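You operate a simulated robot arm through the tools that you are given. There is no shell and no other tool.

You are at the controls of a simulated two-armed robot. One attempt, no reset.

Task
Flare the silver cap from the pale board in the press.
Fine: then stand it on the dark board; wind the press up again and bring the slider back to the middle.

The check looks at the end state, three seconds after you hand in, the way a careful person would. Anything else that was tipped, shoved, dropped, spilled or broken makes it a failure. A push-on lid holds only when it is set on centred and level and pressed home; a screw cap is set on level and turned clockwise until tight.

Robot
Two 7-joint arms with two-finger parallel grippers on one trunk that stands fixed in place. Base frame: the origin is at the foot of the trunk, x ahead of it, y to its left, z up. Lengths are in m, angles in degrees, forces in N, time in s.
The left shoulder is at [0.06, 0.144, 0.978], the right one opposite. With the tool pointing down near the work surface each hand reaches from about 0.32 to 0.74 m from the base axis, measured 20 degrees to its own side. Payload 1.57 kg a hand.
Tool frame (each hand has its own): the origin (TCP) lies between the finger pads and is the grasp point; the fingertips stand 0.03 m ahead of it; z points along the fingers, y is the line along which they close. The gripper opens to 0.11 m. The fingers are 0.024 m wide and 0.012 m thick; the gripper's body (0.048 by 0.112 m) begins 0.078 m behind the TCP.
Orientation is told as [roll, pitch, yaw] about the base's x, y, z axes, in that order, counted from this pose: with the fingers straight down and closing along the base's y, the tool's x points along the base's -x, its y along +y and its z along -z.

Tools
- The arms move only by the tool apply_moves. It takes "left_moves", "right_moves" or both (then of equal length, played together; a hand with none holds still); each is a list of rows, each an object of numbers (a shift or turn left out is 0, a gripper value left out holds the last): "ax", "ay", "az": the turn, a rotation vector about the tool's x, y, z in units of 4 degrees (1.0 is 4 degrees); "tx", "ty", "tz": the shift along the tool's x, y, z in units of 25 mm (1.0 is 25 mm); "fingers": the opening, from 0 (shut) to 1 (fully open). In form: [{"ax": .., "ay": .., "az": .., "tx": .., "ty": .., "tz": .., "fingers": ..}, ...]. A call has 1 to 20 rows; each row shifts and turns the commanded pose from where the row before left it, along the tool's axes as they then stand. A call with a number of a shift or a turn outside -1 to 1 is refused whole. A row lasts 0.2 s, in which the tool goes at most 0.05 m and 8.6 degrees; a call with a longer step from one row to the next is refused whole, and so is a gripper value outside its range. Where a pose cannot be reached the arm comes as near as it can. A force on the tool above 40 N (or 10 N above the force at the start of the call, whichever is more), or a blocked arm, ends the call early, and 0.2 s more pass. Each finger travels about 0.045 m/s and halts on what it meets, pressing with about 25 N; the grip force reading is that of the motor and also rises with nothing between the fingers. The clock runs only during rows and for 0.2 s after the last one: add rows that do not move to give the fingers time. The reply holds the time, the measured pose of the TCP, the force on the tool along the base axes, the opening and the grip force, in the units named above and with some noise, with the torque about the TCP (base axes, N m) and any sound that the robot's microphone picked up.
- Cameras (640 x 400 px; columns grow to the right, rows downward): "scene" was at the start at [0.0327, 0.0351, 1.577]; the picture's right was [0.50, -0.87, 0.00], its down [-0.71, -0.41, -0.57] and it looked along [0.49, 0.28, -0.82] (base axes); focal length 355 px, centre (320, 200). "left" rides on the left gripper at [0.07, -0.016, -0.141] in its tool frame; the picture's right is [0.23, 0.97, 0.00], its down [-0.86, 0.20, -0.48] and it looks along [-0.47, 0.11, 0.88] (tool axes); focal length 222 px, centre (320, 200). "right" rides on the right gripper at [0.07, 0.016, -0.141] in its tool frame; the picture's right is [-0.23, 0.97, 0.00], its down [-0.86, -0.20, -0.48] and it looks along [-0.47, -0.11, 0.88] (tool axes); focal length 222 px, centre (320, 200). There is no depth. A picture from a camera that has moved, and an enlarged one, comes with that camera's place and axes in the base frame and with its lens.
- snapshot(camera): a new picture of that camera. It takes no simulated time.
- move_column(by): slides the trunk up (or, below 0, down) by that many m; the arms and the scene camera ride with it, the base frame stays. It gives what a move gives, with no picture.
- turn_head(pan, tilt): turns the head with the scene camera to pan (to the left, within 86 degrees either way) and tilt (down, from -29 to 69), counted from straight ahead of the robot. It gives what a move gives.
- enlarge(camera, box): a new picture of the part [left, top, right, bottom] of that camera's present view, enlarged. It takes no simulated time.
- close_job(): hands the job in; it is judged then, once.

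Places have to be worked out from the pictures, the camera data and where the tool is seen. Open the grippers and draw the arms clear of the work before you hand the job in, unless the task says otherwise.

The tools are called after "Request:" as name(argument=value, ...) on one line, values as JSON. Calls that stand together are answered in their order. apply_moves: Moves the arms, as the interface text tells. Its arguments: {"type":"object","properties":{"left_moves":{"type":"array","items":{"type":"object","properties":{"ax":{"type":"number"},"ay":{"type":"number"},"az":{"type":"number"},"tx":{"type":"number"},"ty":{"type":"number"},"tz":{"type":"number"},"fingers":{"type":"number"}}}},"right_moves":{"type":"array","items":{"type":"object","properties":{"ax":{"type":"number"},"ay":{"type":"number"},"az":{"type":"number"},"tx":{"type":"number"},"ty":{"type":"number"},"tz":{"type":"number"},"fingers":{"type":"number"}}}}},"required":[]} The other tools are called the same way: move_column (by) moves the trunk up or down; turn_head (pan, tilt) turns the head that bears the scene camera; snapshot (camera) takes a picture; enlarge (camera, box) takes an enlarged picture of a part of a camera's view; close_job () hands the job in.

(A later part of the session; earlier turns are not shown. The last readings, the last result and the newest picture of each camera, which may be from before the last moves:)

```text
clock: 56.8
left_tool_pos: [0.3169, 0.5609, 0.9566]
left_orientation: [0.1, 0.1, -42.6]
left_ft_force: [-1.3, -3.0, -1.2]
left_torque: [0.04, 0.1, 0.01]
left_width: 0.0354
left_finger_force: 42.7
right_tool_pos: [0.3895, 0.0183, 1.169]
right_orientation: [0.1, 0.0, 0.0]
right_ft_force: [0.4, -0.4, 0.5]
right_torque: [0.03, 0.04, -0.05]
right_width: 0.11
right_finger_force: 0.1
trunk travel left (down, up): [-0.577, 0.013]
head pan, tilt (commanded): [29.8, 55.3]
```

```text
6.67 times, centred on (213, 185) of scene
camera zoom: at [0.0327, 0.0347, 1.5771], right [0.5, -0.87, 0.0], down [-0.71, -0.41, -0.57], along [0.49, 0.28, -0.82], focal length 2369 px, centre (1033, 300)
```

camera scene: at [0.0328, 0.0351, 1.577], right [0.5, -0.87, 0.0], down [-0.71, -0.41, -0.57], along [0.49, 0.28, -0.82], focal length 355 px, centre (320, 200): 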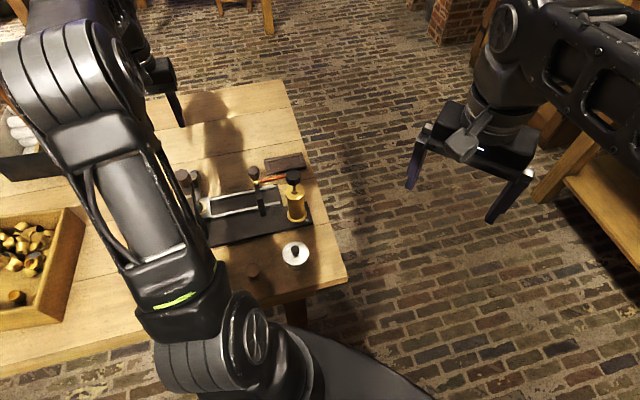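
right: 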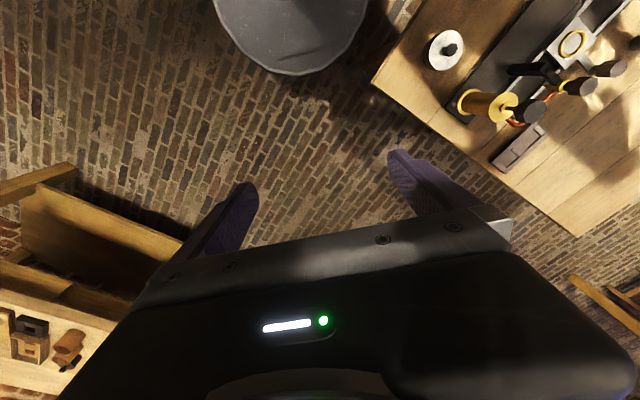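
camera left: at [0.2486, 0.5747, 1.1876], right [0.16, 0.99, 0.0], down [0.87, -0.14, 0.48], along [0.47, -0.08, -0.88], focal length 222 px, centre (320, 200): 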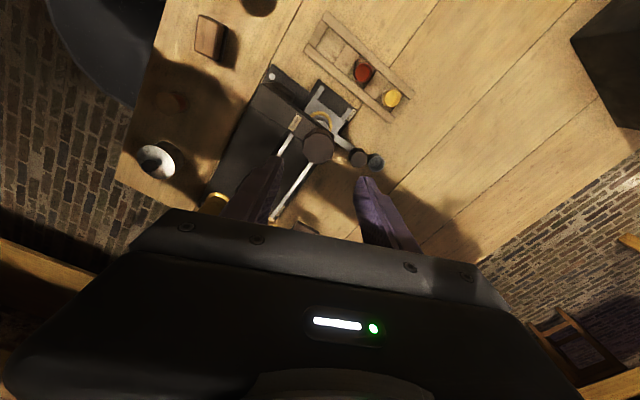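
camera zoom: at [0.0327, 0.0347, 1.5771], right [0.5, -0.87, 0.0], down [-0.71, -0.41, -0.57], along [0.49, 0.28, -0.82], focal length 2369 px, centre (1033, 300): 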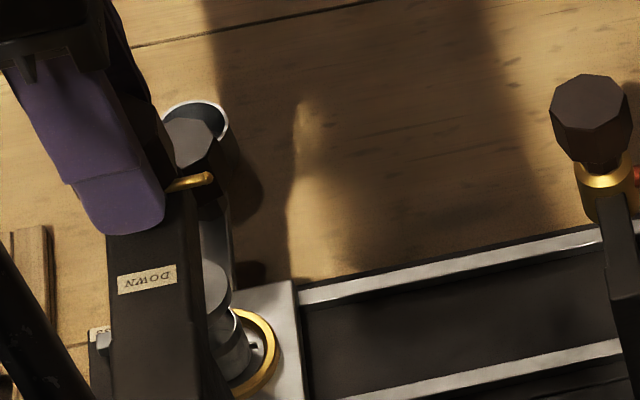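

The knob turns freely with the hand and the pointer swings clockwise. I continue 40° clockwise and compare the punch height.

Request:
apply_moves(left_moves=[{"az": 0.6}, {"az": 1}, {"az": 1}, {"az": 1}, {"az": 1}, {"az": 1}, {"az": 1}, {"az": 1}, {"az": 1}, {"az": 1}, {"az": 0.4}])

Request:
enlarge(camera="left", box=[240, 110, 400, 210])

Request:
enlarge(camera="scene", box=[165, 155, 261, 215])

```text
clock: 59.2
left_tool_pos: [0.3144, 0.561, 0.9569]
left_orientation: [-0.1, -0.1, -82.5]
left_ft_force: [-6.4, -8.6, -7.6]
left_torque: [0.63, -0.52, 0.0]
left_width: 0.0357
left_finger_force: 42.7
right_tool_pos: [0.3908, 0.0184, 1.1674]
right_orientation: [0.0, 0.1, 0.0]
right_ft_force: [-0.7, 0.3, -0.3]
right_torque: [0.0, -0.02, -0.02]
right_width: 0.11
right_finger_force: 0.0
trunk travel left (down, up): [-0.577, 0.013]
head pan, tilt (commanded): [29.8, 55.3]
```

```text
4.00 times, centred on (320, 160) of left
camera zoom: at [0.2894, 0.6279, 1.0983], right [0.94, 0.35, 0.0], down [0.31, -0.82, 0.48], along [0.17, -0.45, -0.88], focal length 888 px, centre (320, 360)
```

zoom: 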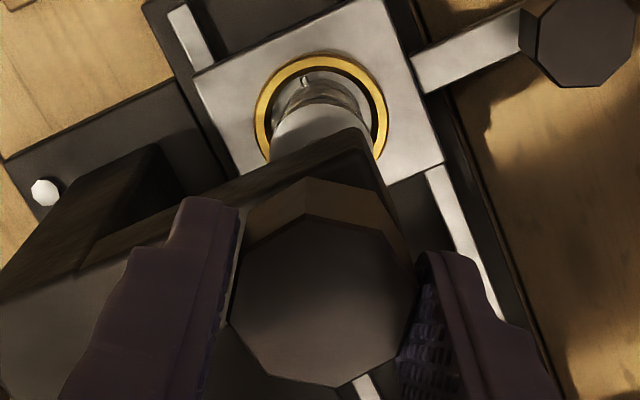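

```text
6.67 times, centred on (213, 185) of scene
camera zoom: at [0.0322, 0.0345, 1.5769], right [0.5, -0.87, 0.0], down [-0.71, -0.41, -0.57], along [0.49, 0.28, -0.82], focal length 2369 px, centre (1033, 300)
```

zoom: 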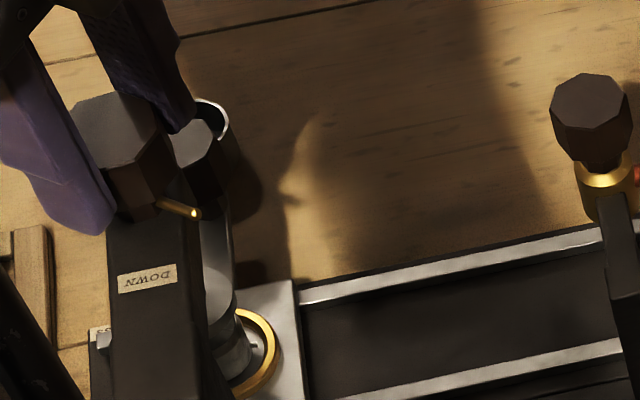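

Request:
enlarge(camera="scene", box=[188, 182, 220, 217])

Request:
enlarge(camera="left", box=[295, 110, 351, 145])

```text
11.43 times, centred on (204, 200) of scene
camera zoom: at [0.0322, 0.0345, 1.5769], right [0.5, -0.87, 0.0], down [-0.71, -0.41, -0.57], along [0.49, 0.28, -0.82], focal length 4061 px, centre (1646, 206)
```

zoom: 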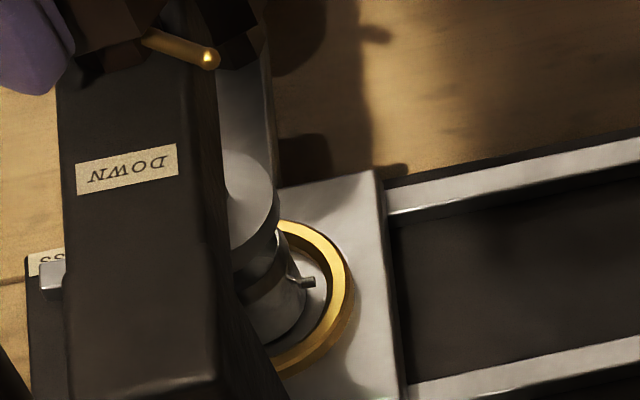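

```text
11.43 times, centred on (323, 128) of left
camera zoom: at [0.2894, 0.6279, 1.0983], right [0.94, 0.35, 0.0], down [0.31, -0.82, 0.48], along [0.17, -0.45, -0.88], focal length 2538 px, centre (286, 1029)
```

zoom: 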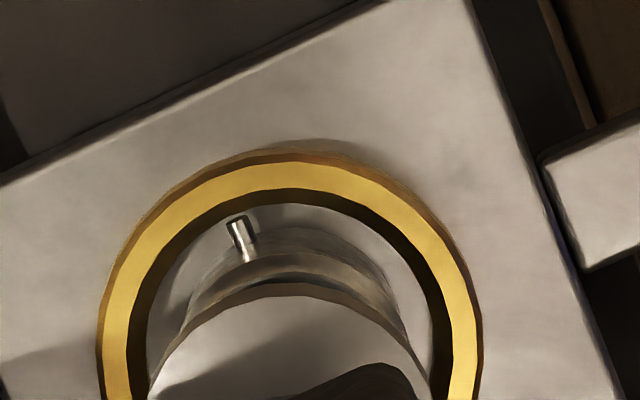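

The punch has dropped roughly 12 mm over 60°, so clockwise is down, and the pointer is heading toward the DOWN plate. I continue clockwise another 28°.

Request:
apply_moves(left_moves=[{"az": 0.6}, {"az": 1}, {"az": 1}, {"az": 1}, {"az": 1}, {"az": 1}, {"az": 1}, {"az": 0.4}])

Request:
enlarge(camera="scene", box=[165, 165, 229, 225])

Request:
enlarge(camera="left", box=[240, 110, 400, 210])

```text
clock: 61.0
left_tool_pos: [0.3146, 0.5616, 0.957]
left_orientation: [-0.1, -0.2, -110.5]
left_ft_force: [-10.9, -10.7, -23.5]
left_torque: [0.16, -0.61, 0.01]
left_width: 0.0357
left_finger_force: 42.3
right_tool_pos: [0.3894, 0.0202, 1.1695]
right_orientation: [0.1, -0.1, 0.1]
right_ft_force: [-0.7, 0.0, 1.0]
right_torque: [-0.01, 0.01, 0.0]
right_width: 0.1096
right_finger_force: 0.1
trunk travel left (down, up): [-0.577, 0.013]
head pan, tilt (commanded): [29.8, 55.3]
```

```text
6.67 times, centred on (197, 195) of scene
camera zoom: at [0.0324, 0.0358, 1.5769], right [0.5, -0.87, 0.0], down [-0.71, -0.41, -0.57], along [0.49, 0.28, -0.82], focal length 2369 px, centre (1140, 233)
```

zoom: 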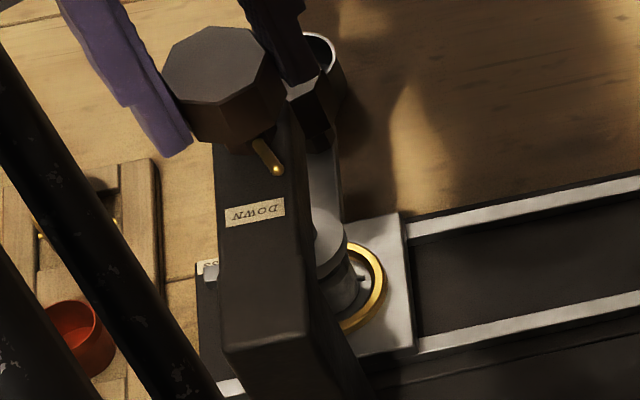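

```text
4.00 times, centred on (320, 160) of left
camera zoom: at [0.3236, 0.6325, 1.0981], right [0.99, -0.13, 0.0], down [-0.11, -0.87, 0.48], along [-0.06, -0.48, -0.88], focal length 888 px, centre (320, 360)
```

zoom: 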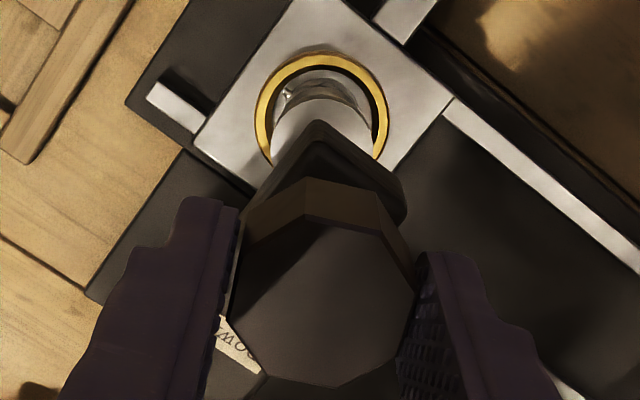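

The pointer now nears the DOWN plate; about 24° remain. The hand carries ~15 N sideways and ~23 N downward pull from arm error, so I relieve that first with small shifts.

Request:
apply_moves(left_moves=[{"tx": -0.08, "ty": -0.04, "tz": 0.06}, {}])

```text
clock: 61.6
left_tool_pos: [0.3135, 0.5618, 0.9565]
left_orientation: [0.0, 0.1, -110.6]
left_ft_force: [-2.8, -1.4, -7.0]
left_torque: [-0.75, 0.96, -0.04]
left_width: 0.0356
left_finger_force: 42.1
right_tool_pos: [0.3899, 0.0202, 1.1675]
right_orientation: [0.0, -0.1, 0.0]
right_ft_force: [0.2, -0.6, 0.9]
right_torque: [0.0, -0.03, 0.01]
right_width: 0.11
right_finger_force: 0.0
trunk travel left (down, up): [-0.577, 0.013]
head pan, tilt (commanded): [29.8, 55.3]
```

Loads are small again. I turn another 12° clockwise and check the torque.

Request:
apply_moves(left_moves=[{"az": 0.6}, {"az": 1}, {"az": 1}, {"az": 0.4}])

Request:
enlarge(camera="scene", box=[181, 175, 229, 220])

Request:
enlarge(camera="left", box=[288, 110, 352, 150])

```text
clock: 62.6
left_tool_pos: [0.3138, 0.5624, 0.9569]
left_orientation: [-0.1, 0.3, -122.5]
left_ft_force: [2.0, 2.3, 8.6]
left_torque: [-0.72, 0.89, 0.0]
left_width: 0.0356
left_finger_force: 42.5
right_tool_pos: [0.3895, 0.0198, 1.1679]
right_orientation: [0.1, 0.0, 0.0]
right_ft_force: [-0.3, 0.5, 0.4]
right_torque: [-0.01, 0.01, 0.0]
right_width: 0.1099
right_finger_force: 0.1
trunk travel left (down, up): [-0.577, 0.013]
head pan, tilt (commanded): [29.8, 55.3]
```

```text
8.89 times, centred on (205, 198) of scene
camera zoom: at [0.0329, 0.0347, 1.5772], right [0.5, -0.87, 0.0], down [-0.71, -0.41, -0.57], along [0.49, 0.28, -0.82], focal length 3159 px, centre (1342, 222)
```

zoom: 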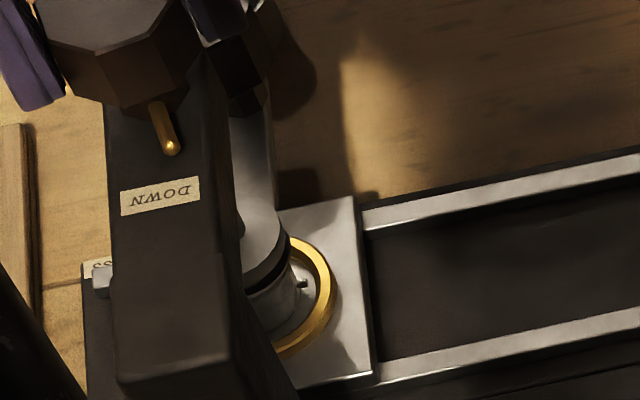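

```text
10.00 times, centred on (320, 130) of left
camera zoom: at [0.3372, 0.6281, 1.0986], right [0.94, -0.33, 0.0], down [-0.29, -0.83, 0.48], along [-0.16, -0.45, -0.88], focal length 2221 px, centre (320, 900)
```

zoom: 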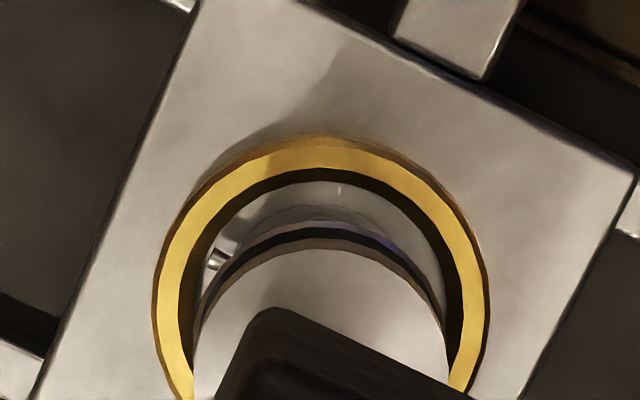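

The punch is just above the cap's rim and the pointer is about 12° short of DOWN. I turn another 12°.

Request:
apply_moves(left_moves=[{"az": 0.6}, {"az": 1}, {"az": 1}, {"az": 0.4}])

Request:
enlarge(camera="scene", box=[181, 175, 229, 220])

Request:
enlarge(camera="left", box=[288, 110, 352, 150])

```text
clock: 63.6
left_tool_pos: [0.3137, 0.5606, 0.9568]
left_orientation: [-0.1, 0.2, -134.4]
left_ft_force: [5.2, 12.1, 19.3]
left_torque: [0.27, -1.15, 0.04]
left_width: 0.0354
left_finger_force: 43.0
right_tool_pos: [0.3902, 0.0194, 1.1685]
right_orientation: [0.0, 0.0, 0.1]
right_ft_force: [0.1, -0.8, -1.0]
right_torque: [-0.01, 0.03, 0.01]
right_width: 0.11
right_finger_force: 0.0
trunk travel left (down, up): [-0.577, 0.013]
head pan, tilt (commanded): [29.8, 55.3]
```

```text
8.89 times, centred on (205, 198) of scene
camera zoom: at [0.0324, 0.0351, 1.5771], right [0.5, -0.87, 0.0], down [-0.71, -0.41, -0.57], along [0.49, 0.28, -0.82], focal length 3159 px, centre (1342, 222)
```

zoom: 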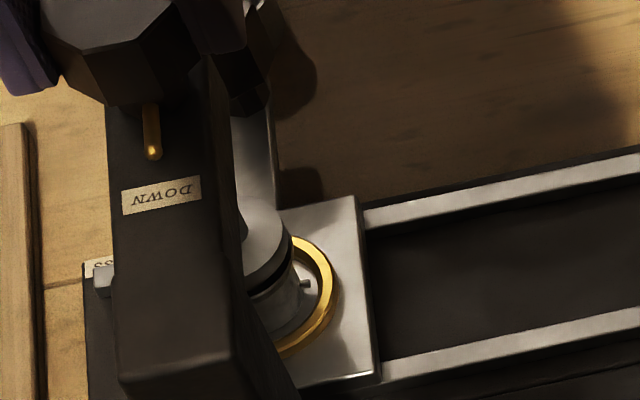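

```text
10.00 times, centred on (320, 130) of left
camera zoom: at [0.3504, 0.6218, 1.0987], right [0.85, -0.52, 0.0], down [-0.46, -0.75, 0.47], along [-0.25, -0.41, -0.88], focal length 2221 px, centre (320, 900)
```

zoom: 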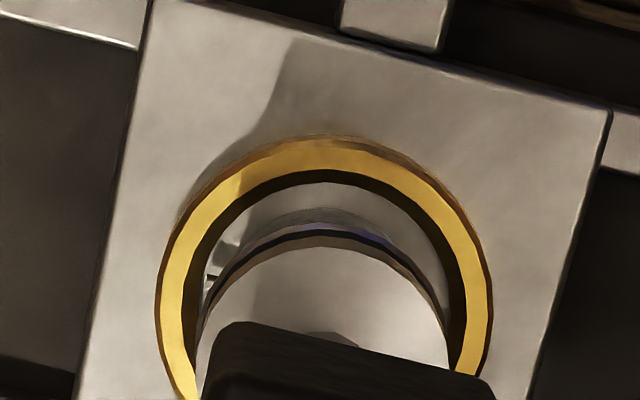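

The pointer now faces DOWN and the punch is right at the cap, but no torque has built up yet, so the flare isn't formed. I relieve the side load and keep turning clockwise 12° more.

Request:
apply_moves(left_moves=[{"tx": 0.07, "ty": -0.03, "tz": -0.06}, {"az": 0.6}, {"az": 1}, {"az": 1}, {"az": 0.4}])

Request:
enlarge(camera="scene", box=[181, 175, 229, 220])

Request:
enlarge(camera="left", box=[288, 110, 352, 150])

```text
clock: 64.8
left_tool_pos: [0.3109, 0.5616, 0.958]
left_orientation: [0.0, -0.1, -146.5]
left_ft_force: [1.6, 5.8, 10.7]
left_torque: [0.36, 0.1, 0.39]
left_width: 0.0355
left_finger_force: 42.4
right_tool_pos: [0.3888, 0.0183, 1.1675]
right_orientation: [0.1, 0.0, 0.1]
right_ft_force: [-0.4, -0.2, 0.6]
right_torque: [-0.02, -0.03, -0.03]
right_width: 0.11
right_finger_force: 0.0
trunk travel left (down, up): [-0.577, 0.013]
head pan, tilt (commanded): [29.8, 55.3]
```

```text
8.89 times, centred on (205, 198) of scene
camera zoom: at [0.0323, 0.0347, 1.5769], right [0.5, -0.87, 0.0], down [-0.71, -0.41, -0.57], along [0.49, 0.28, -0.82], focal length 3159 px, centre (1342, 222)
```

zoom: 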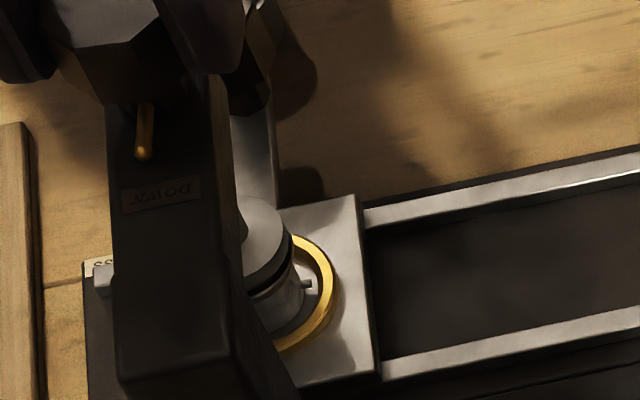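

```text
10.00 times, centred on (320, 130) of left
camera zoom: at [0.3616, 0.6128, 1.0981], right [0.73, -0.69, 0.0], down [-0.6, -0.64, 0.48], along [-0.33, -0.35, -0.88], focal length 2221 px, centre (320, 900)
```

zoom: 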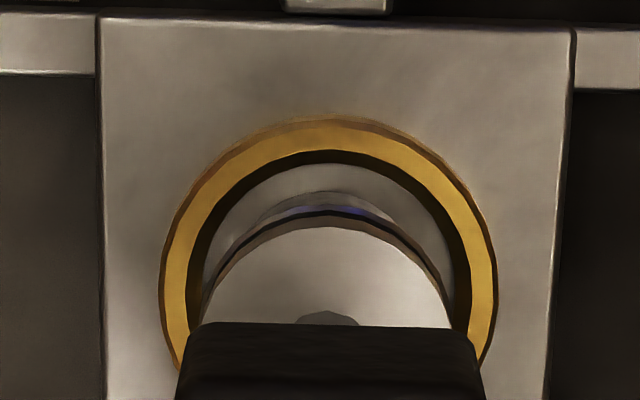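

The reaction torque has risen to 0.39 N·m, so the punch is meeting the cap. I check the grip, then press on.

Request:
enlarge(camera="left", box=[240, 110, 400, 210])

Request:
apply_moves(left_moves=[{"az": 0.5}, {"az": 0.8}, {"az": 0.7}, {}])

Request:
enlarge(camera="scene", box=[181, 175, 229, 220])

Request:
enlarge(camera="left", box=[240, 110, 400, 210])

```text
4.00 times, centred on (320, 160) of left
camera zoom: at [0.3616, 0.6128, 1.0981], right [0.73, -0.69, 0.0], down [-0.6, -0.64, 0.48], along [-0.33, -0.35, -0.88], focal length 888 px, centre (320, 360)
```

zoom: 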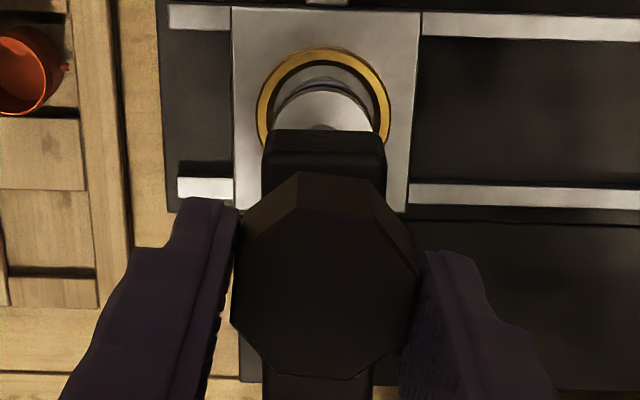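

```text
clock: 65.8
left_tool_pos: [0.3112, 0.5611, 0.9553]
left_orientation: [0.0, -0.3, -154.4]
left_ft_force: [-6.6, 0.3, 0.8]
left_torque: [-0.02, 0.08, 0.92]
left_width: 0.0352
left_finger_force: 42.2
right_tool_pos: [0.3891, 0.0189, 1.1678]
right_orientation: [0.1, 0.0, 0.1]
right_ft_force: [-0.2, -0.3, -0.3]
right_torque: [0.0, 0.0, -0.04]
right_width: 0.11
right_finger_force: 0.0
trunk travel left (down, up): [-0.577, 0.013]
head pan, tilt (commanded): [29.8, 55.3]
```

```text
8.89 times, centred on (205, 198) of scene
camera zoom: at [0.0316, 0.0352, 1.5769], right [0.5, -0.87, 0.0], down [-0.71, -0.41, -0.57], along [0.49, 0.28, -0.82], focal length 3159 px, centre (1342, 222)
```

zoom: 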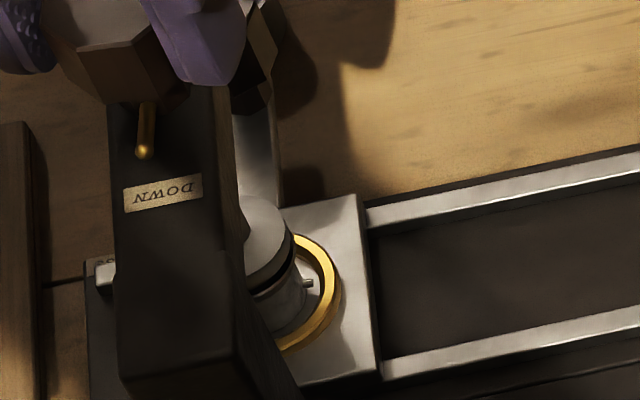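

```text
4.00 times, centred on (320, 160) of left
camera zoom: at [0.3676, 0.6056, 1.0977], right [0.63, -0.78, 0.0], down [-0.68, -0.55, 0.48], along [-0.38, -0.3, -0.88], focal length 888 px, centre (320, 360)
```

zoom: 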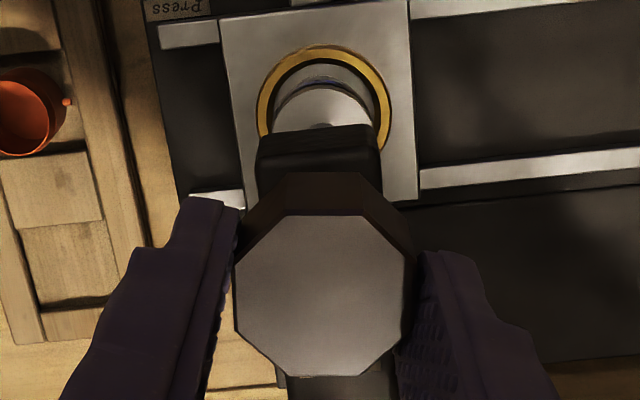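

The knob has stopped turning (0.92 N·m, and it is beginning to slip in the grip): the pointer rests at DOWN. I zoom in to see whether the punch has flared the cap.

Request:
enlarge(camera="scene", box=[197, 196, 213, 212])

Request:
enlarge(camera="left", box=[296, 115, 344, 145])

```text
16.00 times, centred on (205, 204) of scene
camera zoom: at [0.0316, 0.0352, 1.5769], right [0.5, -0.87, 0.0], down [-0.71, -0.41, -0.57], along [0.49, 0.28, -0.82], focal length 5686 px, centre (2160, 136)
```

zoom: 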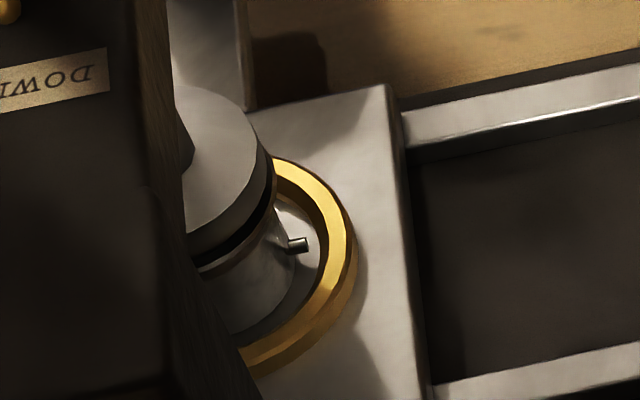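

```text
13.33 times, centred on (320, 130) of left
camera zoom: at [0.3676, 0.6056, 1.0977], right [0.63, -0.78, 0.0], down [-0.68, -0.55, 0.48], along [-0.38, -0.3, -0.88], focal length 2962 px, centre (320, 1133)
```

zoom: 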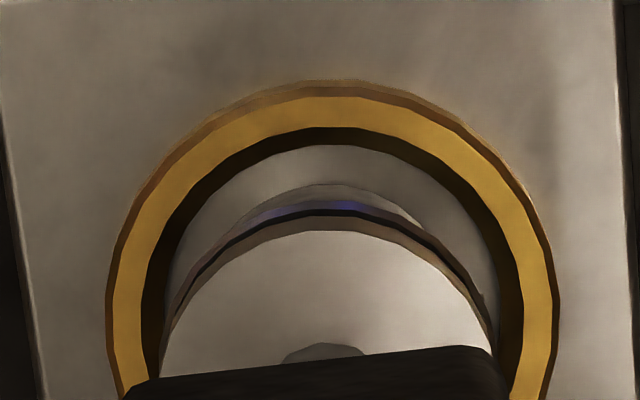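

The slip happened at a grip slightly off the flats. I open the fingers, realign with the flats at yaw -137.5, re-grip, and test whether the knob goes any further.

Request:
apply_moves(left_moves=[{"fingers": 0.4}, {"fingers": 0.5}, {"fingers": 0.5}, {"az": -1}, {"az": -1}, {"az": -1}, {"az": -1}, {"az": -0.2}, {}])

Request:
enlarge(camera="left", box=[240, 110, 400, 210])

Request:
enlarge(camera="scene", box=[181, 170, 229, 215])

```text
clock: 67.8
left_tool_pos: [0.3141, 0.5608, 0.9564]
left_orientation: [0.0, 0.0, -137.6]
left_ft_force: [-0.2, -0.1, 0.2]
left_torque: [0.0, -0.02, -0.02]
left_width: 0.055
left_finger_force: 0.1
right_tool_pos: [0.3893, 0.0178, 1.1678]
right_orientation: [0.0, 0.0, 0.0]
right_ft_force: [-0.3, 0.9, -0.1]
right_torque: [0.01, -0.01, -0.02]
right_width: 0.1097
right_finger_force: 0.1
trunk travel left (down, up): [-0.577, 0.013]
head pan, tilt (commanded): [29.8, 55.3]
```

```text
4.00 times, centred on (320, 160) of left
camera zoom: at [0.3553, 0.6204, 1.0979], right [0.82, -0.57, 0.0], down [-0.5, -0.72, 0.48], along [-0.27, -0.39, -0.88], focal length 888 px, centre (320, 360)
```

zoom: 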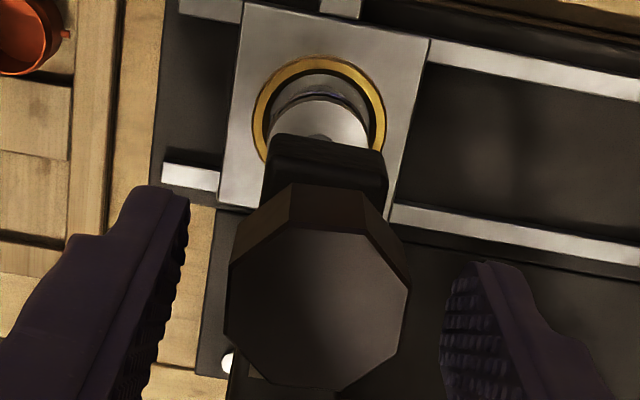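

```text
8.89 times, centred on (205, 192) of scene
camera zoom: at [0.0327, 0.0352, 1.577], right [0.5, -0.87, 0.0], down [-0.71, -0.41, -0.57], along [0.49, 0.28, -0.82], focal length 3159 px, centre (1342, 267)
```

zoom: 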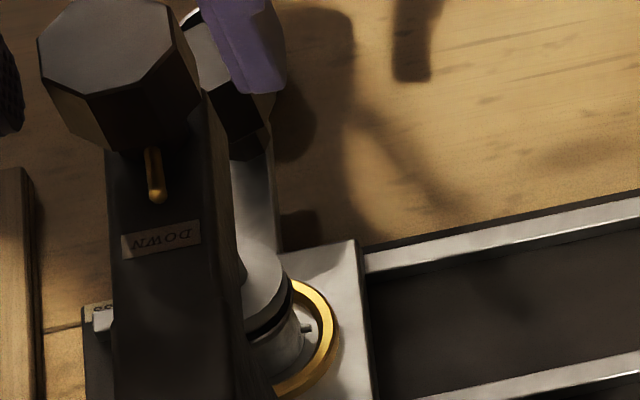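

After release the knob sprang back roughly 8°, so there's elastic resistance. I look closely at the cap's rim now.

Request:
enlarge(camera="scene", box=[197, 196, 213, 212])

Request:
enlarge(camera="left", box=[296, 115, 344, 145])

```text
16.00 times, centred on (205, 204) of scene
camera zoom: at [0.0327, 0.0352, 1.577], right [0.5, -0.87, 0.0], down [-0.71, -0.41, -0.57], along [0.49, 0.28, -0.82], focal length 5686 px, centre (2160, 136)
```

zoom: 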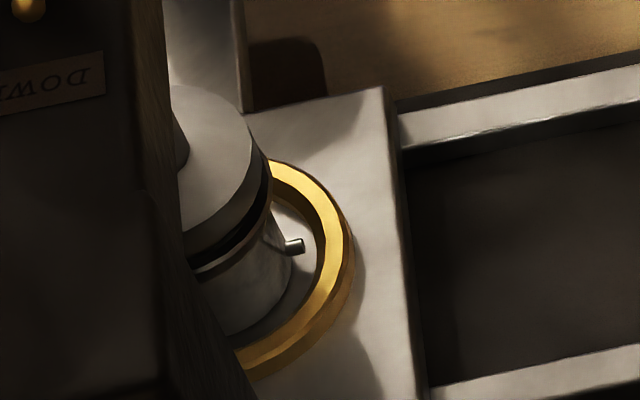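

```text
13.33 times, centred on (320, 130) of left
camera zoom: at [0.3553, 0.6204, 1.0979], right [0.82, -0.57, 0.0], down [-0.5, -0.72, 0.48], along [-0.27, -0.39, -0.88], focal length 2962 px, centre (320, 1133)
```

zoom: 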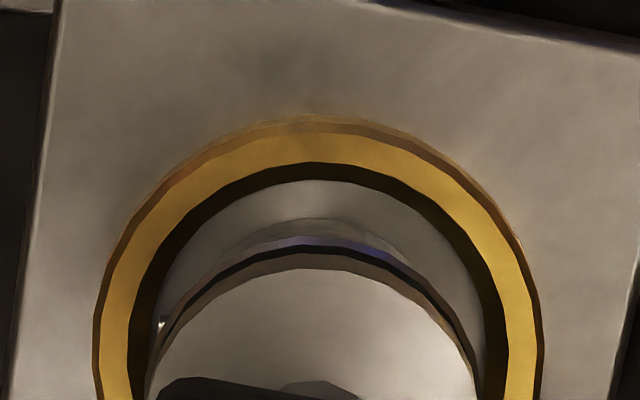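

The flats are aligned with the fingers now, and there's still a gap of a few mm between punch collar and rim. I re-grip and turn clockwise again, watching torque.

Request:
apply_moves(left_moves=[{"fingers": 0.3}, {"fingers": 0.1}, {"fingers": 0.0}, {"fingers": 0.0}, {"az": 0.8}, {"az": 0.8}, {}])

Request:
enlarge(camera="left", box=[240, 110, 400, 210])

Request:
enlarge(camera="scene", box=[197, 196, 213, 212])

```text
clock: 69.4
left_tool_pos: [0.3152, 0.563, 0.9562]
left_orientation: [-0.1, -0.1, -144.1]
left_ft_force: [-2.7, -5.2, -9.5]
left_torque: [0.34, -0.77, 0.12]
left_width: 0.0352
left_finger_force: 42.2
right_tool_pos: [0.3908, 0.0189, 1.169]
right_orientation: [0.0, 0.0, 0.0]
right_ft_force: [-0.1, -0.3, 0.1]
right_torque: [0.04, -0.03, 0.01]
right_width: 0.11
right_finger_force: 0.0
trunk travel left (down, up): [-0.577, 0.013]
head pan, tilt (commanded): [29.8, 55.3]
```

```text
4.00 times, centred on (320, 160) of left
camera zoom: at [0.3613, 0.6162, 1.0978], right [0.76, -0.66, 0.0], down [-0.57, -0.66, 0.48], along [-0.31, -0.36, -0.88], focal length 888 px, centre (320, 360)
```

zoom: 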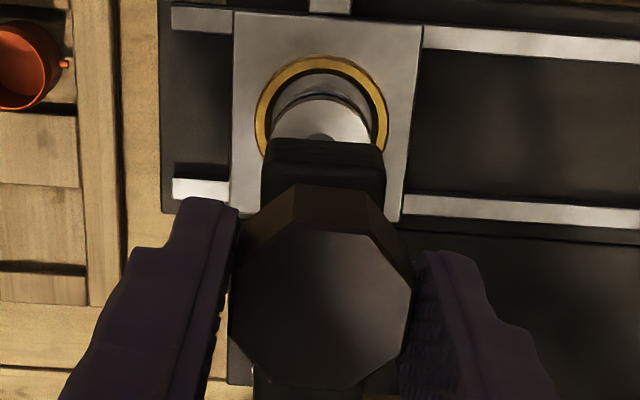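

```text
16.00 times, centred on (205, 204) of scene
camera zoom: at [0.0327, 0.0353, 1.5769], right [0.5, -0.87, 0.0], down [-0.71, -0.41, -0.57], along [0.49, 0.28, -0.82], focal length 5686 px, centre (2160, 136)
```

zoom: 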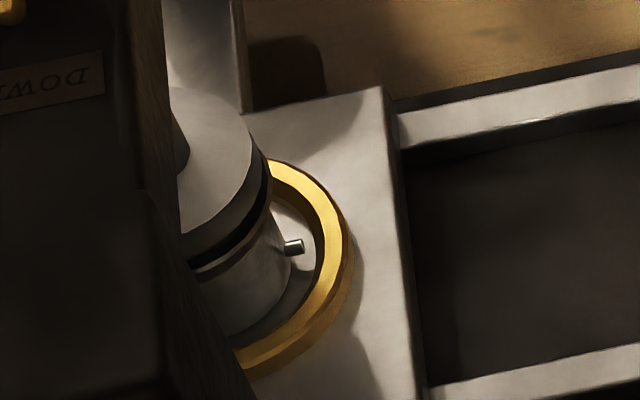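

Request:
apply_moves(left_moves=[{"az": 0.8}, {"az": 0.8}, {"az": 0.6}, {}])

Request:
enlarge(camera="left", box=[240, 110, 400, 210])

Request:
enlarge(camera="scene", box=[197, 196, 213, 212])

```text
clock: 70.4
left_tool_pos: [0.3143, 0.5627, 0.9562]
left_orientation: [-0.1, 0.0, -152.8]
left_ft_force: [0.5, 0.3, -4.0]
left_torque: [-0.01, -0.36, 0.84]
left_width: 0.0351
left_finger_force: 41.7
right_tool_pos: [0.3902, 0.0191, 1.1675]
right_orientation: [0.0, 0.0, 0.0]
right_ft_force: [0.9, -0.1, -0.7]
right_torque: [0.02, 0.03, -0.02]
right_width: 0.1101
right_finger_force: 0.1
trunk travel left (down, up): [-0.577, 0.013]
head pan, tilt (commanded): [29.8, 55.3]
```

```text
4.00 times, centred on (320, 160) of left
camera zoom: at [0.3692, 0.6083, 1.0982], right [0.65, -0.76, 0.0], down [-0.67, -0.57, 0.48], along [-0.36, -0.31, -0.88], focal length 888 px, centre (320, 360)
```

zoom: 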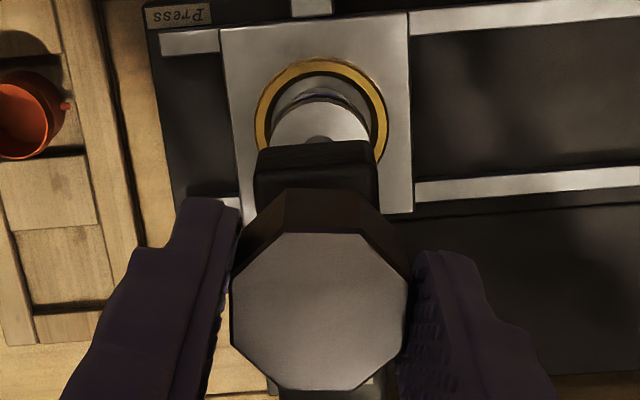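

```text
16.00 times, centred on (205, 204) of scene
camera zoom: at [0.0331, 0.0356, 1.577], right [0.5, -0.87, 0.0], down [-0.71, -0.41, -0.57], along [0.49, 0.28, -0.82], focal length 5686 px, centre (2160, 136)
```

zoom: 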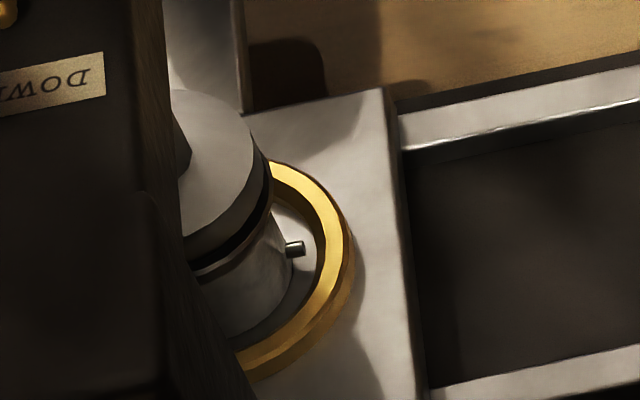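

The knob is at a firm stop with the punch seated into the cap's mouth; it goes no further. I wind it back up counter-clockwise in stages, keeping an eye on forces.

Request:
apply_moves(left_moves=[{"az": -0.6}, {"az": -1}, {"az": -1}, {"az": -1}, {"az": -1}, {"az": -1}, {"az": -1}, {"az": -1}, {"az": -0.4}])

Request:
enlarge(camera="left", box=[240, 110, 400, 210])

Request:
enlarge(camera="scene", box=[181, 175, 229, 220])

```text
clock: 72.4
left_tool_pos: [0.3149, 0.5619, 0.9565]
left_orientation: [-0.1, 0.0, -120.8]
left_ft_force: [5.9, 5.5, -0.5]
left_torque: [-0.86, 0.56, -0.01]
left_width: 0.0353
left_finger_force: 42.4
right_tool_pos: [0.3907, 0.0188, 1.1682]
right_orientation: [0.0, -0.1, 0.0]
right_ft_force: [0.0, -0.4, -1.0]
right_torque: [0.01, 0.01, 0.01]
right_width: 0.1099
right_finger_force: 0.1
trunk travel left (down, up): [-0.577, 0.013]
head pan, tilt (commanded): [29.8, 55.3]
```

```text
4.00 times, centred on (320, 160) of left
camera zoom: at [0.3362, 0.6304, 1.0983], right [0.95, -0.3, 0.0], down [-0.27, -0.84, 0.48], along [-0.15, -0.46, -0.88], focal length 888 px, centre (320, 360)
```

zoom: 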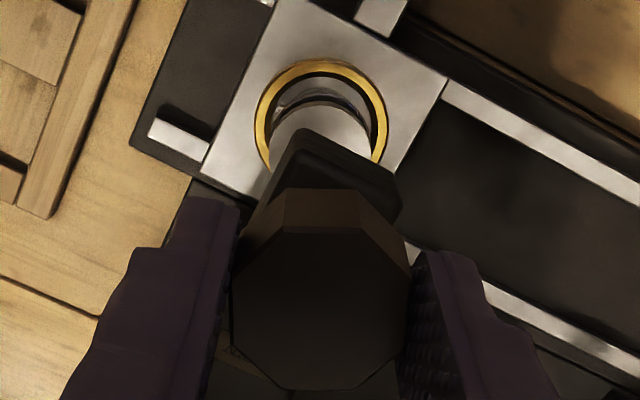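

```text
8.89 times, centred on (205, 198) of scene
camera zoom: at [0.0338, 0.036, 1.577], right [0.5, -0.87, 0.0], down [-0.71, -0.41, -0.57], along [0.49, 0.28, -0.82], focal length 3159 px, centre (1342, 222)
```

zoom: 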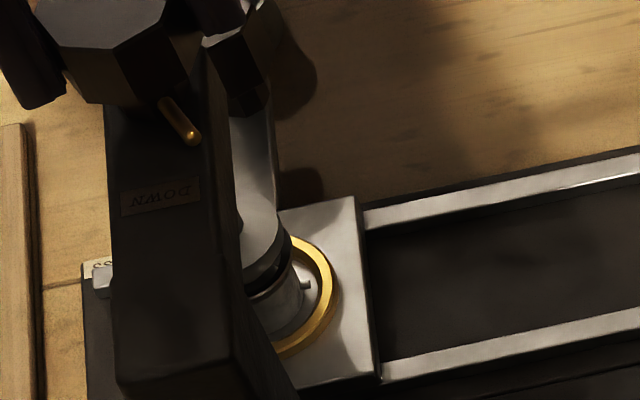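

Winding up works. I continue counter-clockwise another 44°.

Request:
apply_moves(left_moves=[{"az": -0.6}, {"az": -1}, {"az": -1}, {"az": -1}, {"az": -1}, {"az": -1}, {"az": -1}, {"az": -1}, {"az": -1}, {"az": -1}, {"az": -1}, {"az": -0.4}])

Request:
enlarge(camera="scene", box=[188, 182, 220, 217])

Request:
enlarge(camera="left", box=[290, 110, 346, 145])

```text
clock: 75.0
left_tool_pos: [0.3137, 0.5626, 0.9565]
left_orientation: [0.0, 0.0, -76.8]
left_ft_force: [6.1, 8.2, 4.5]
left_torque: [-0.44, -0.1, 0.01]
left_width: 0.0351
left_finger_force: 42.2
right_tool_pos: [0.3899, 0.0196, 1.1672]
right_orientation: [0.0, 0.0, 0.0]
right_ft_force: [1.1, -0.3, 0.4]
right_torque: [-0.01, 0.04, -0.02]
right_width: 0.11
right_finger_force: 0.0
trunk travel left (down, up): [-0.577, 0.013]
head pan, tilt (commanded): [29.8, 55.3]
```

```text
11.43 times, centred on (204, 200) of scene
camera zoom: at [0.0335, 0.0359, 1.5771], right [0.5, -0.87, 0.0], down [-0.71, -0.41, -0.57], along [0.49, 0.28, -0.82], focal length 4061 px, centre (1646, 206)
```

zoom: 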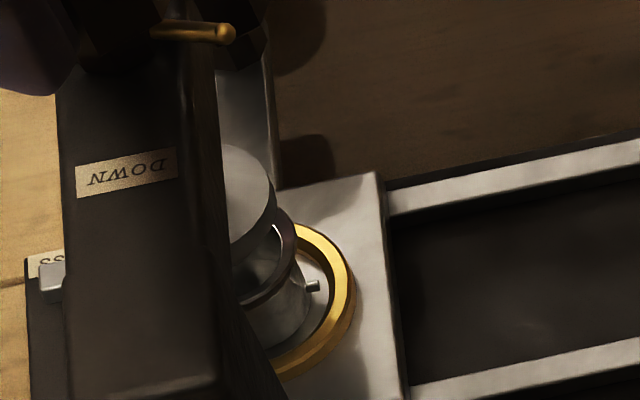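

```text
11.43 times, centred on (318, 128) of left
camera zoom: at [0.2826, 0.6265, 1.0983], right [0.9, 0.44, 0.0], down [0.39, -0.79, 0.48], along [0.21, -0.43, -0.88], focal length 2538 px, centre (343, 1029)
```

zoom: 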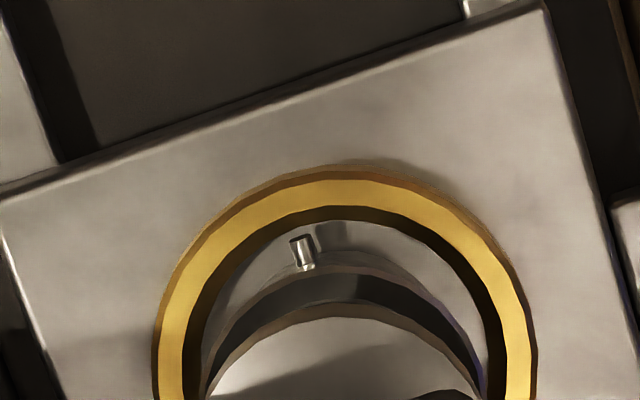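

The cap's mouth now shows a clear outward lip: it is flared. I keep winding up counter-clockwise toward the original pointer position (another 36°).

Request:
apply_moves(left_moves=[{"az": -0.6}, {"az": -1}, {"az": -1}, {"az": -1}, {"az": -1}, {"az": -1}, {"az": -1}, {"az": -1}, {"az": -1}, {"az": -0.4}])

Request:
enlarge(camera="scene", box=[165, 155, 261, 215])

Request:
enlarge(camera="left", box=[240, 110, 400, 210])

```text
clock: 77.2
left_tool_pos: [0.3149, 0.5627, 0.9568]
left_orientation: [-0.1, 0.0, -40.8]
left_ft_force: [1.7, 4.2, -2.2]
left_torque: [0.65, -0.51, -0.02]
left_width: 0.0353
left_finger_force: 42.4
right_tool_pos: [0.3901, 0.0187, 1.1678]
right_orientation: [0.1, 0.0, 0.1]
right_ft_force: [-0.1, -0.2, -0.1]
right_torque: [0.02, 0.0, -0.01]
right_width: 0.11
right_finger_force: 0.0
trunk travel left (down, up): [-0.577, 0.013]
head pan, tilt (commanded): [29.8, 55.3]
```

```text
6.67 times, centred on (213, 185) of scene
camera zoom: at [0.0329, 0.0358, 1.5769], right [0.5, -0.87, 0.0], down [-0.71, -0.41, -0.57], along [0.49, 0.28, -0.82], focal length 2369 px, centre (1033, 300)
```

zoom: 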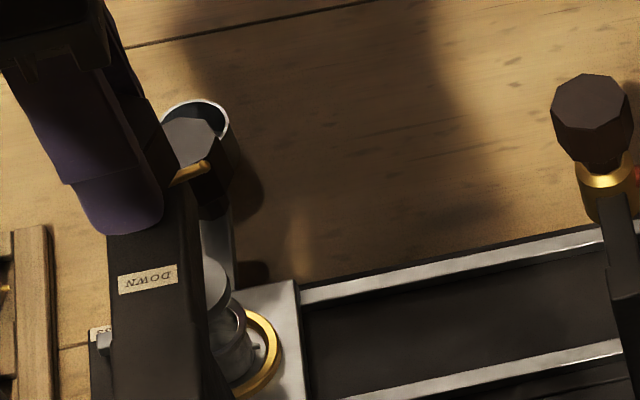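

```text
4.00 times, centred on (320, 160) of left
camera zoom: at [0.2509, 0.5955, 1.0984], right [0.46, 0.89, 0.0], down [0.78, -0.41, 0.48], along [0.42, -0.22, -0.88], focal length 888 px, centre (320, 360)
```

zoom: 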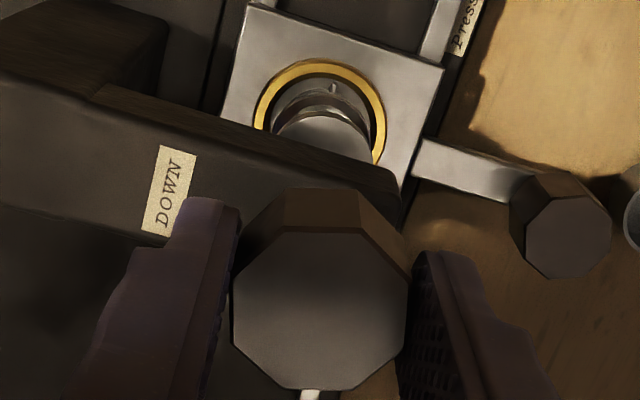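

The pointer is within about 10° of where it began. I turn on gently counter-clockwise, watching for the upper stop.

Request:
apply_moves(left_moves=[{"az": -0.6}, {"az": -0.8}, {"az": -0.6}, {}])

Request:
enlarge(camera="scene", box=[165, 155, 261, 215])

```text
clock: 78.2
left_tool_pos: [0.3145, 0.5626, 0.9573]
left_orientation: [0.1, 0.1, -32.9]
left_ft_force: [3.3, 6.0, 6.0]
left_torque: [0.31, 0.3, -0.7]
left_width: 0.0349
left_finger_force: 42.8
right_tool_pos: [0.3896, 0.0198, 1.1677]
right_orientation: [-0.1, 0.0, -0.1]
right_ft_force: [-0.2, 0.0, -0.6]
right_torque: [0.03, -0.02, 0.03]
right_width: 0.1104
right_finger_force: 0.0
trunk travel left (down, up): [-0.577, 0.013]
head pan, tilt (commanded): [29.8, 55.3]
```

```text
6.67 times, centred on (213, 185) of scene
camera zoom: at [0.0329, 0.0356, 1.5771], right [0.5, -0.87, 0.0], down [-0.71, -0.41, -0.57], along [0.49, 0.28, -0.82], focal length 2369 px, centre (1033, 300)
```

zoom: 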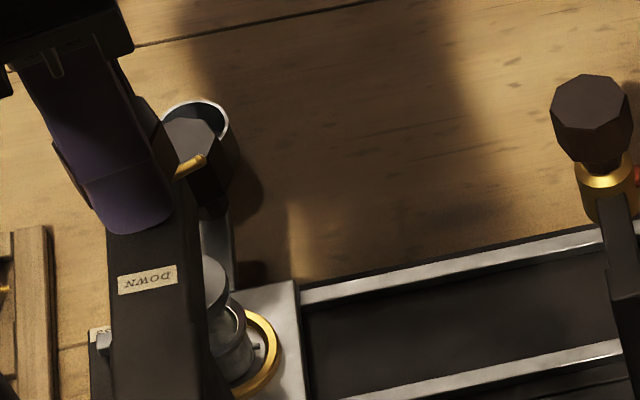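

The upper stop is reached (-0.7 N·m) and the pointer matches its starting position exactly. I release the knob and raise the hand.

Request:
apply_moves(left_moves=[{"az": 0.4, "fingers": 0.4}, {"fingers": 0.55}, {"fingers": 0.55}, {}, {"tz": -0.5}, {"tz": -1}, {"tz": -1}, {"tz": -1}, {"tz": -0.5}, {}])

Request:
enlarge(camera="scene", box=[165, 155, 261, 215])

Request:
snapshot(camera="left")

```text
clock: 80.4
left_tool_pos: [0.3135, 0.5611, 1.0549]
left_orientation: [0.0, 0.0, -34.3]
left_ft_force: [-0.9, 0.5, -0.3]
left_torque: [0.0, 0.03, -0.01]
left_width: 0.0605
left_finger_force: 0.0
right_tool_pos: [0.3901, 0.0196, 1.1683]
right_orientation: [0.1, 0.1, -0.1]
right_ft_force: [0.1, 0.0, -0.6]
right_torque: [-0.03, -0.03, -0.03]
right_width: 0.11
right_finger_force: 0.0
trunk travel left (down, up): [-0.577, 0.013]
head pan, tilt (commanded): [29.8, 55.3]
```

```text
6.67 times, centred on (213, 185) of scene
camera zoom: at [0.0327, 0.0351, 1.577], right [0.5, -0.87, 0.0], down [-0.71, -0.41, -0.57], along [0.49, 0.28, -0.82], focal length 2369 px, centre (1033, 300)
```

zoom: 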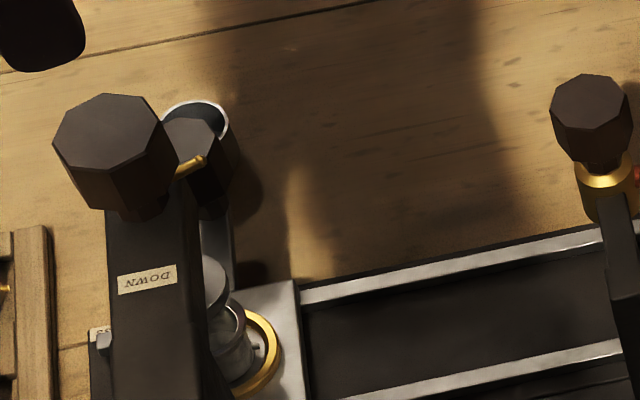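

```text
taken
camera left: at [0.2471, 0.587, 1.198], right [0.36, 0.93, 0.0], down [0.82, -0.32, 0.48], along [0.45, -0.17, -0.88], focal length 222 px, centre (320, 200)
```

left: 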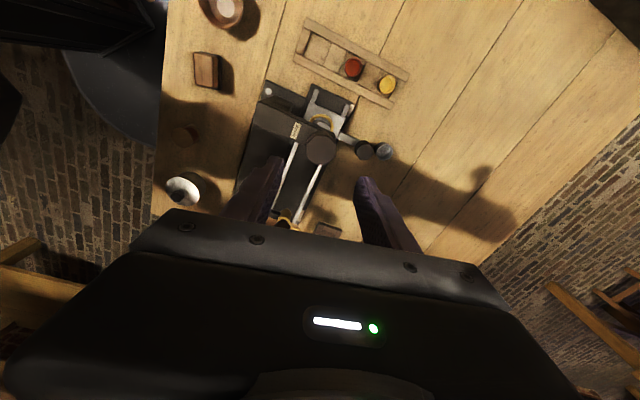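

The press is wound up and released. I turn back to yaw +45 and move above the slider handle, now near (0.371, 0.6165).

Request:
apply_moves(left_moves=[{"az": -1}, {"az": -1}, {"az": -1}, {"az": -1}, {"az": -1}, {"az": -1}, {"az": -1}, {"az": -1}, {"az": -1}, {"az": -1}, {"az": -1}, {"az": -1}, {"az": -1}, {"az": -1}, {"az": -1}, {"az": -1}, {"az": -1}, {"az": -1}, {"az": -1}, {"az": -0.8}])

Request:
apply_moves(left_moves=[{"tx": -0.8, "fingers": 0.5}, {"tx": -0.8}, {"tx": -0.8}, {"tx": -0.79, "ty": -0.06}, {}])

Request:
enlarge(camera="left", box=[240, 60, 400, 160])

```text
clock: 84.6
left_tool_pos: [0.3151, 0.5615, 1.057]
left_orientation: [0.0, 0.0, 44.8]
left_ft_force: [0.3, -0.1, -0.4]
left_torque: [0.0, 0.01, 0.01]
left_width: 0.0604
left_finger_force: 0.1
right_tool_pos: [0.3896, 0.0192, 1.167]
right_orientation: [0.0, 0.1, -0.1]
right_ft_force: [-0.8, 0.2, 0.3]
right_torque: [0.0, 0.01, -0.01]
right_width: 0.1101
right_finger_force: 0.0
trunk travel left (down, up): [-0.577, 0.013]
head pan, tilt (commanded): [29.8, 55.3]
```

```text
clock: 85.8
left_tool_pos: [0.3722, 0.6164, 1.056]
left_orientation: [0.0, 0.1, 44.9]
left_ft_force: [0.1, 0.3, 0.3]
left_torque: [-0.02, 0.0, 0.01]
left_width: 0.055
left_finger_force: 0.1
right_tool_pos: [0.389, 0.0183, 1.1666]
right_orientation: [0.1, 0.0, 0.0]
right_ft_force: [-0.1, 0.8, -0.5]
right_torque: [0.01, 0.02, 0.03]
right_width: 0.1099
right_finger_force: 0.0
trunk travel left (down, up): [-0.577, 0.013]
head pan, tilt (commanded): [29.8, 55.3]
```

```text
4.00 times, centred on (320, 110) of left
camera zoom: at [0.3333, 0.5546, 1.1978], right [-0.85, 0.53, 0.0], down [0.47, 0.74, 0.48], along [0.25, 0.41, -0.88], focal length 888 px, centre (320, 560)
```

zoom: 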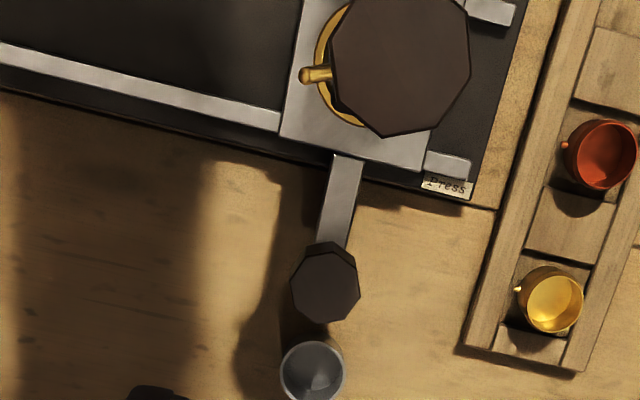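

Request:
apply_moves(left_moves=[{"tx": -0.04, "ty": 0.08}, {"tz": 1}, {"tz": 1}, {"tz": 1}, {"tz": 1}, {"tz": 1}, {"tz": 1}, {"tz": 0.6}, {}])

Request:
enlarge(camera="left", box=[240, 100, 400, 200])

```text
clock: 87.8
left_tool_pos: [0.3713, 0.6193, 0.8924]
left_orientation: [0.0, 0.0, 44.7]
left_ft_force: [-0.5, -0.4, 0.8]
left_torque: [-0.02, 0.01, 0.03]
left_width: 0.0549
left_finger_force: 0.1
right_tool_pos: [0.3903, 0.0178, 1.1694]
right_orientation: [-0.1, 0.0, 0.0]
right_ft_force: [1.0, 0.0, 0.6]
right_torque: [0.02, -0.01, 0.03]
right_width: 0.1101
right_finger_force: 0.0
trunk travel left (down, up): [-0.577, 0.013]
head pan, tilt (commanded): [29.8, 55.3]
```

```text
4.00 times, centred on (320, 150) of left
camera zoom: at [0.3335, 0.5581, 1.0347], right [-0.85, 0.53, 0.0], down [0.47, 0.74, 0.48], along [0.25, 0.41, -0.88], focal length 888 px, centre (320, 400)
```

zoom: 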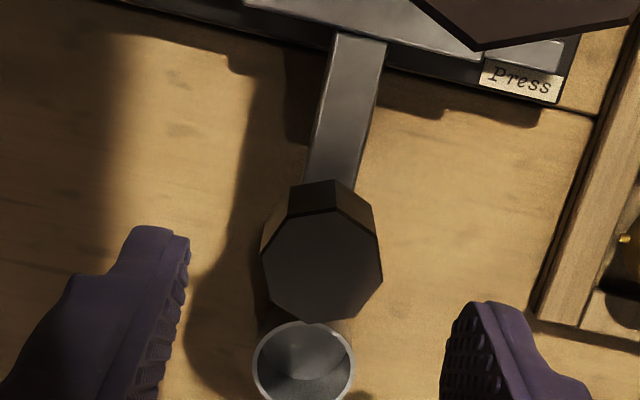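

Request:
apply_moves(left_moves=[{"tx": 0.07}, {"tz": 0.6}, {"tz": 0.6}, {"tz": 0.58}, {}])

Request:
enlarge(camera="left", box=[240, 110, 400, 210])

```text
clock: 89.0
left_tool_pos: [0.3713, 0.616, 0.8474]
left_orientation: [0.0, 0.0, 44.9]
left_ft_force: [0.2, 0.5, -0.2]
left_torque: [0.01, 0.02, 0.0]
left_width: 0.0547
left_finger_force: 0.0
right_tool_pos: [0.3888, 0.0176, 1.1682]
right_orientation: [0.1, 0.0, 0.0]
right_ft_force: [-0.6, 0.4, -0.2]
right_torque: [0.02, 0.03, -0.02]
right_width: 0.1099
right_finger_force: 0.1
trunk travel left (down, up): [-0.577, 0.013]
head pan, tilt (commanded): [29.8, 55.3]
```

```text
4.00 times, centred on (320, 160) of left
camera zoom: at [0.3333, 0.5549, 0.99], right [-0.85, 0.53, 0.0], down [0.47, 0.74, 0.48], along [0.25, 0.41, -0.88], focal length 888 px, centre (320, 360)
```

zoom: 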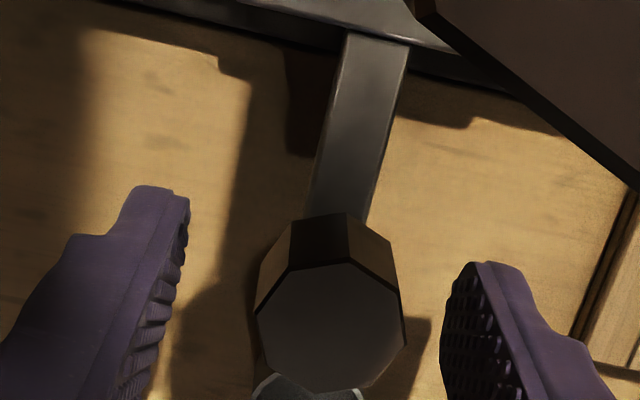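

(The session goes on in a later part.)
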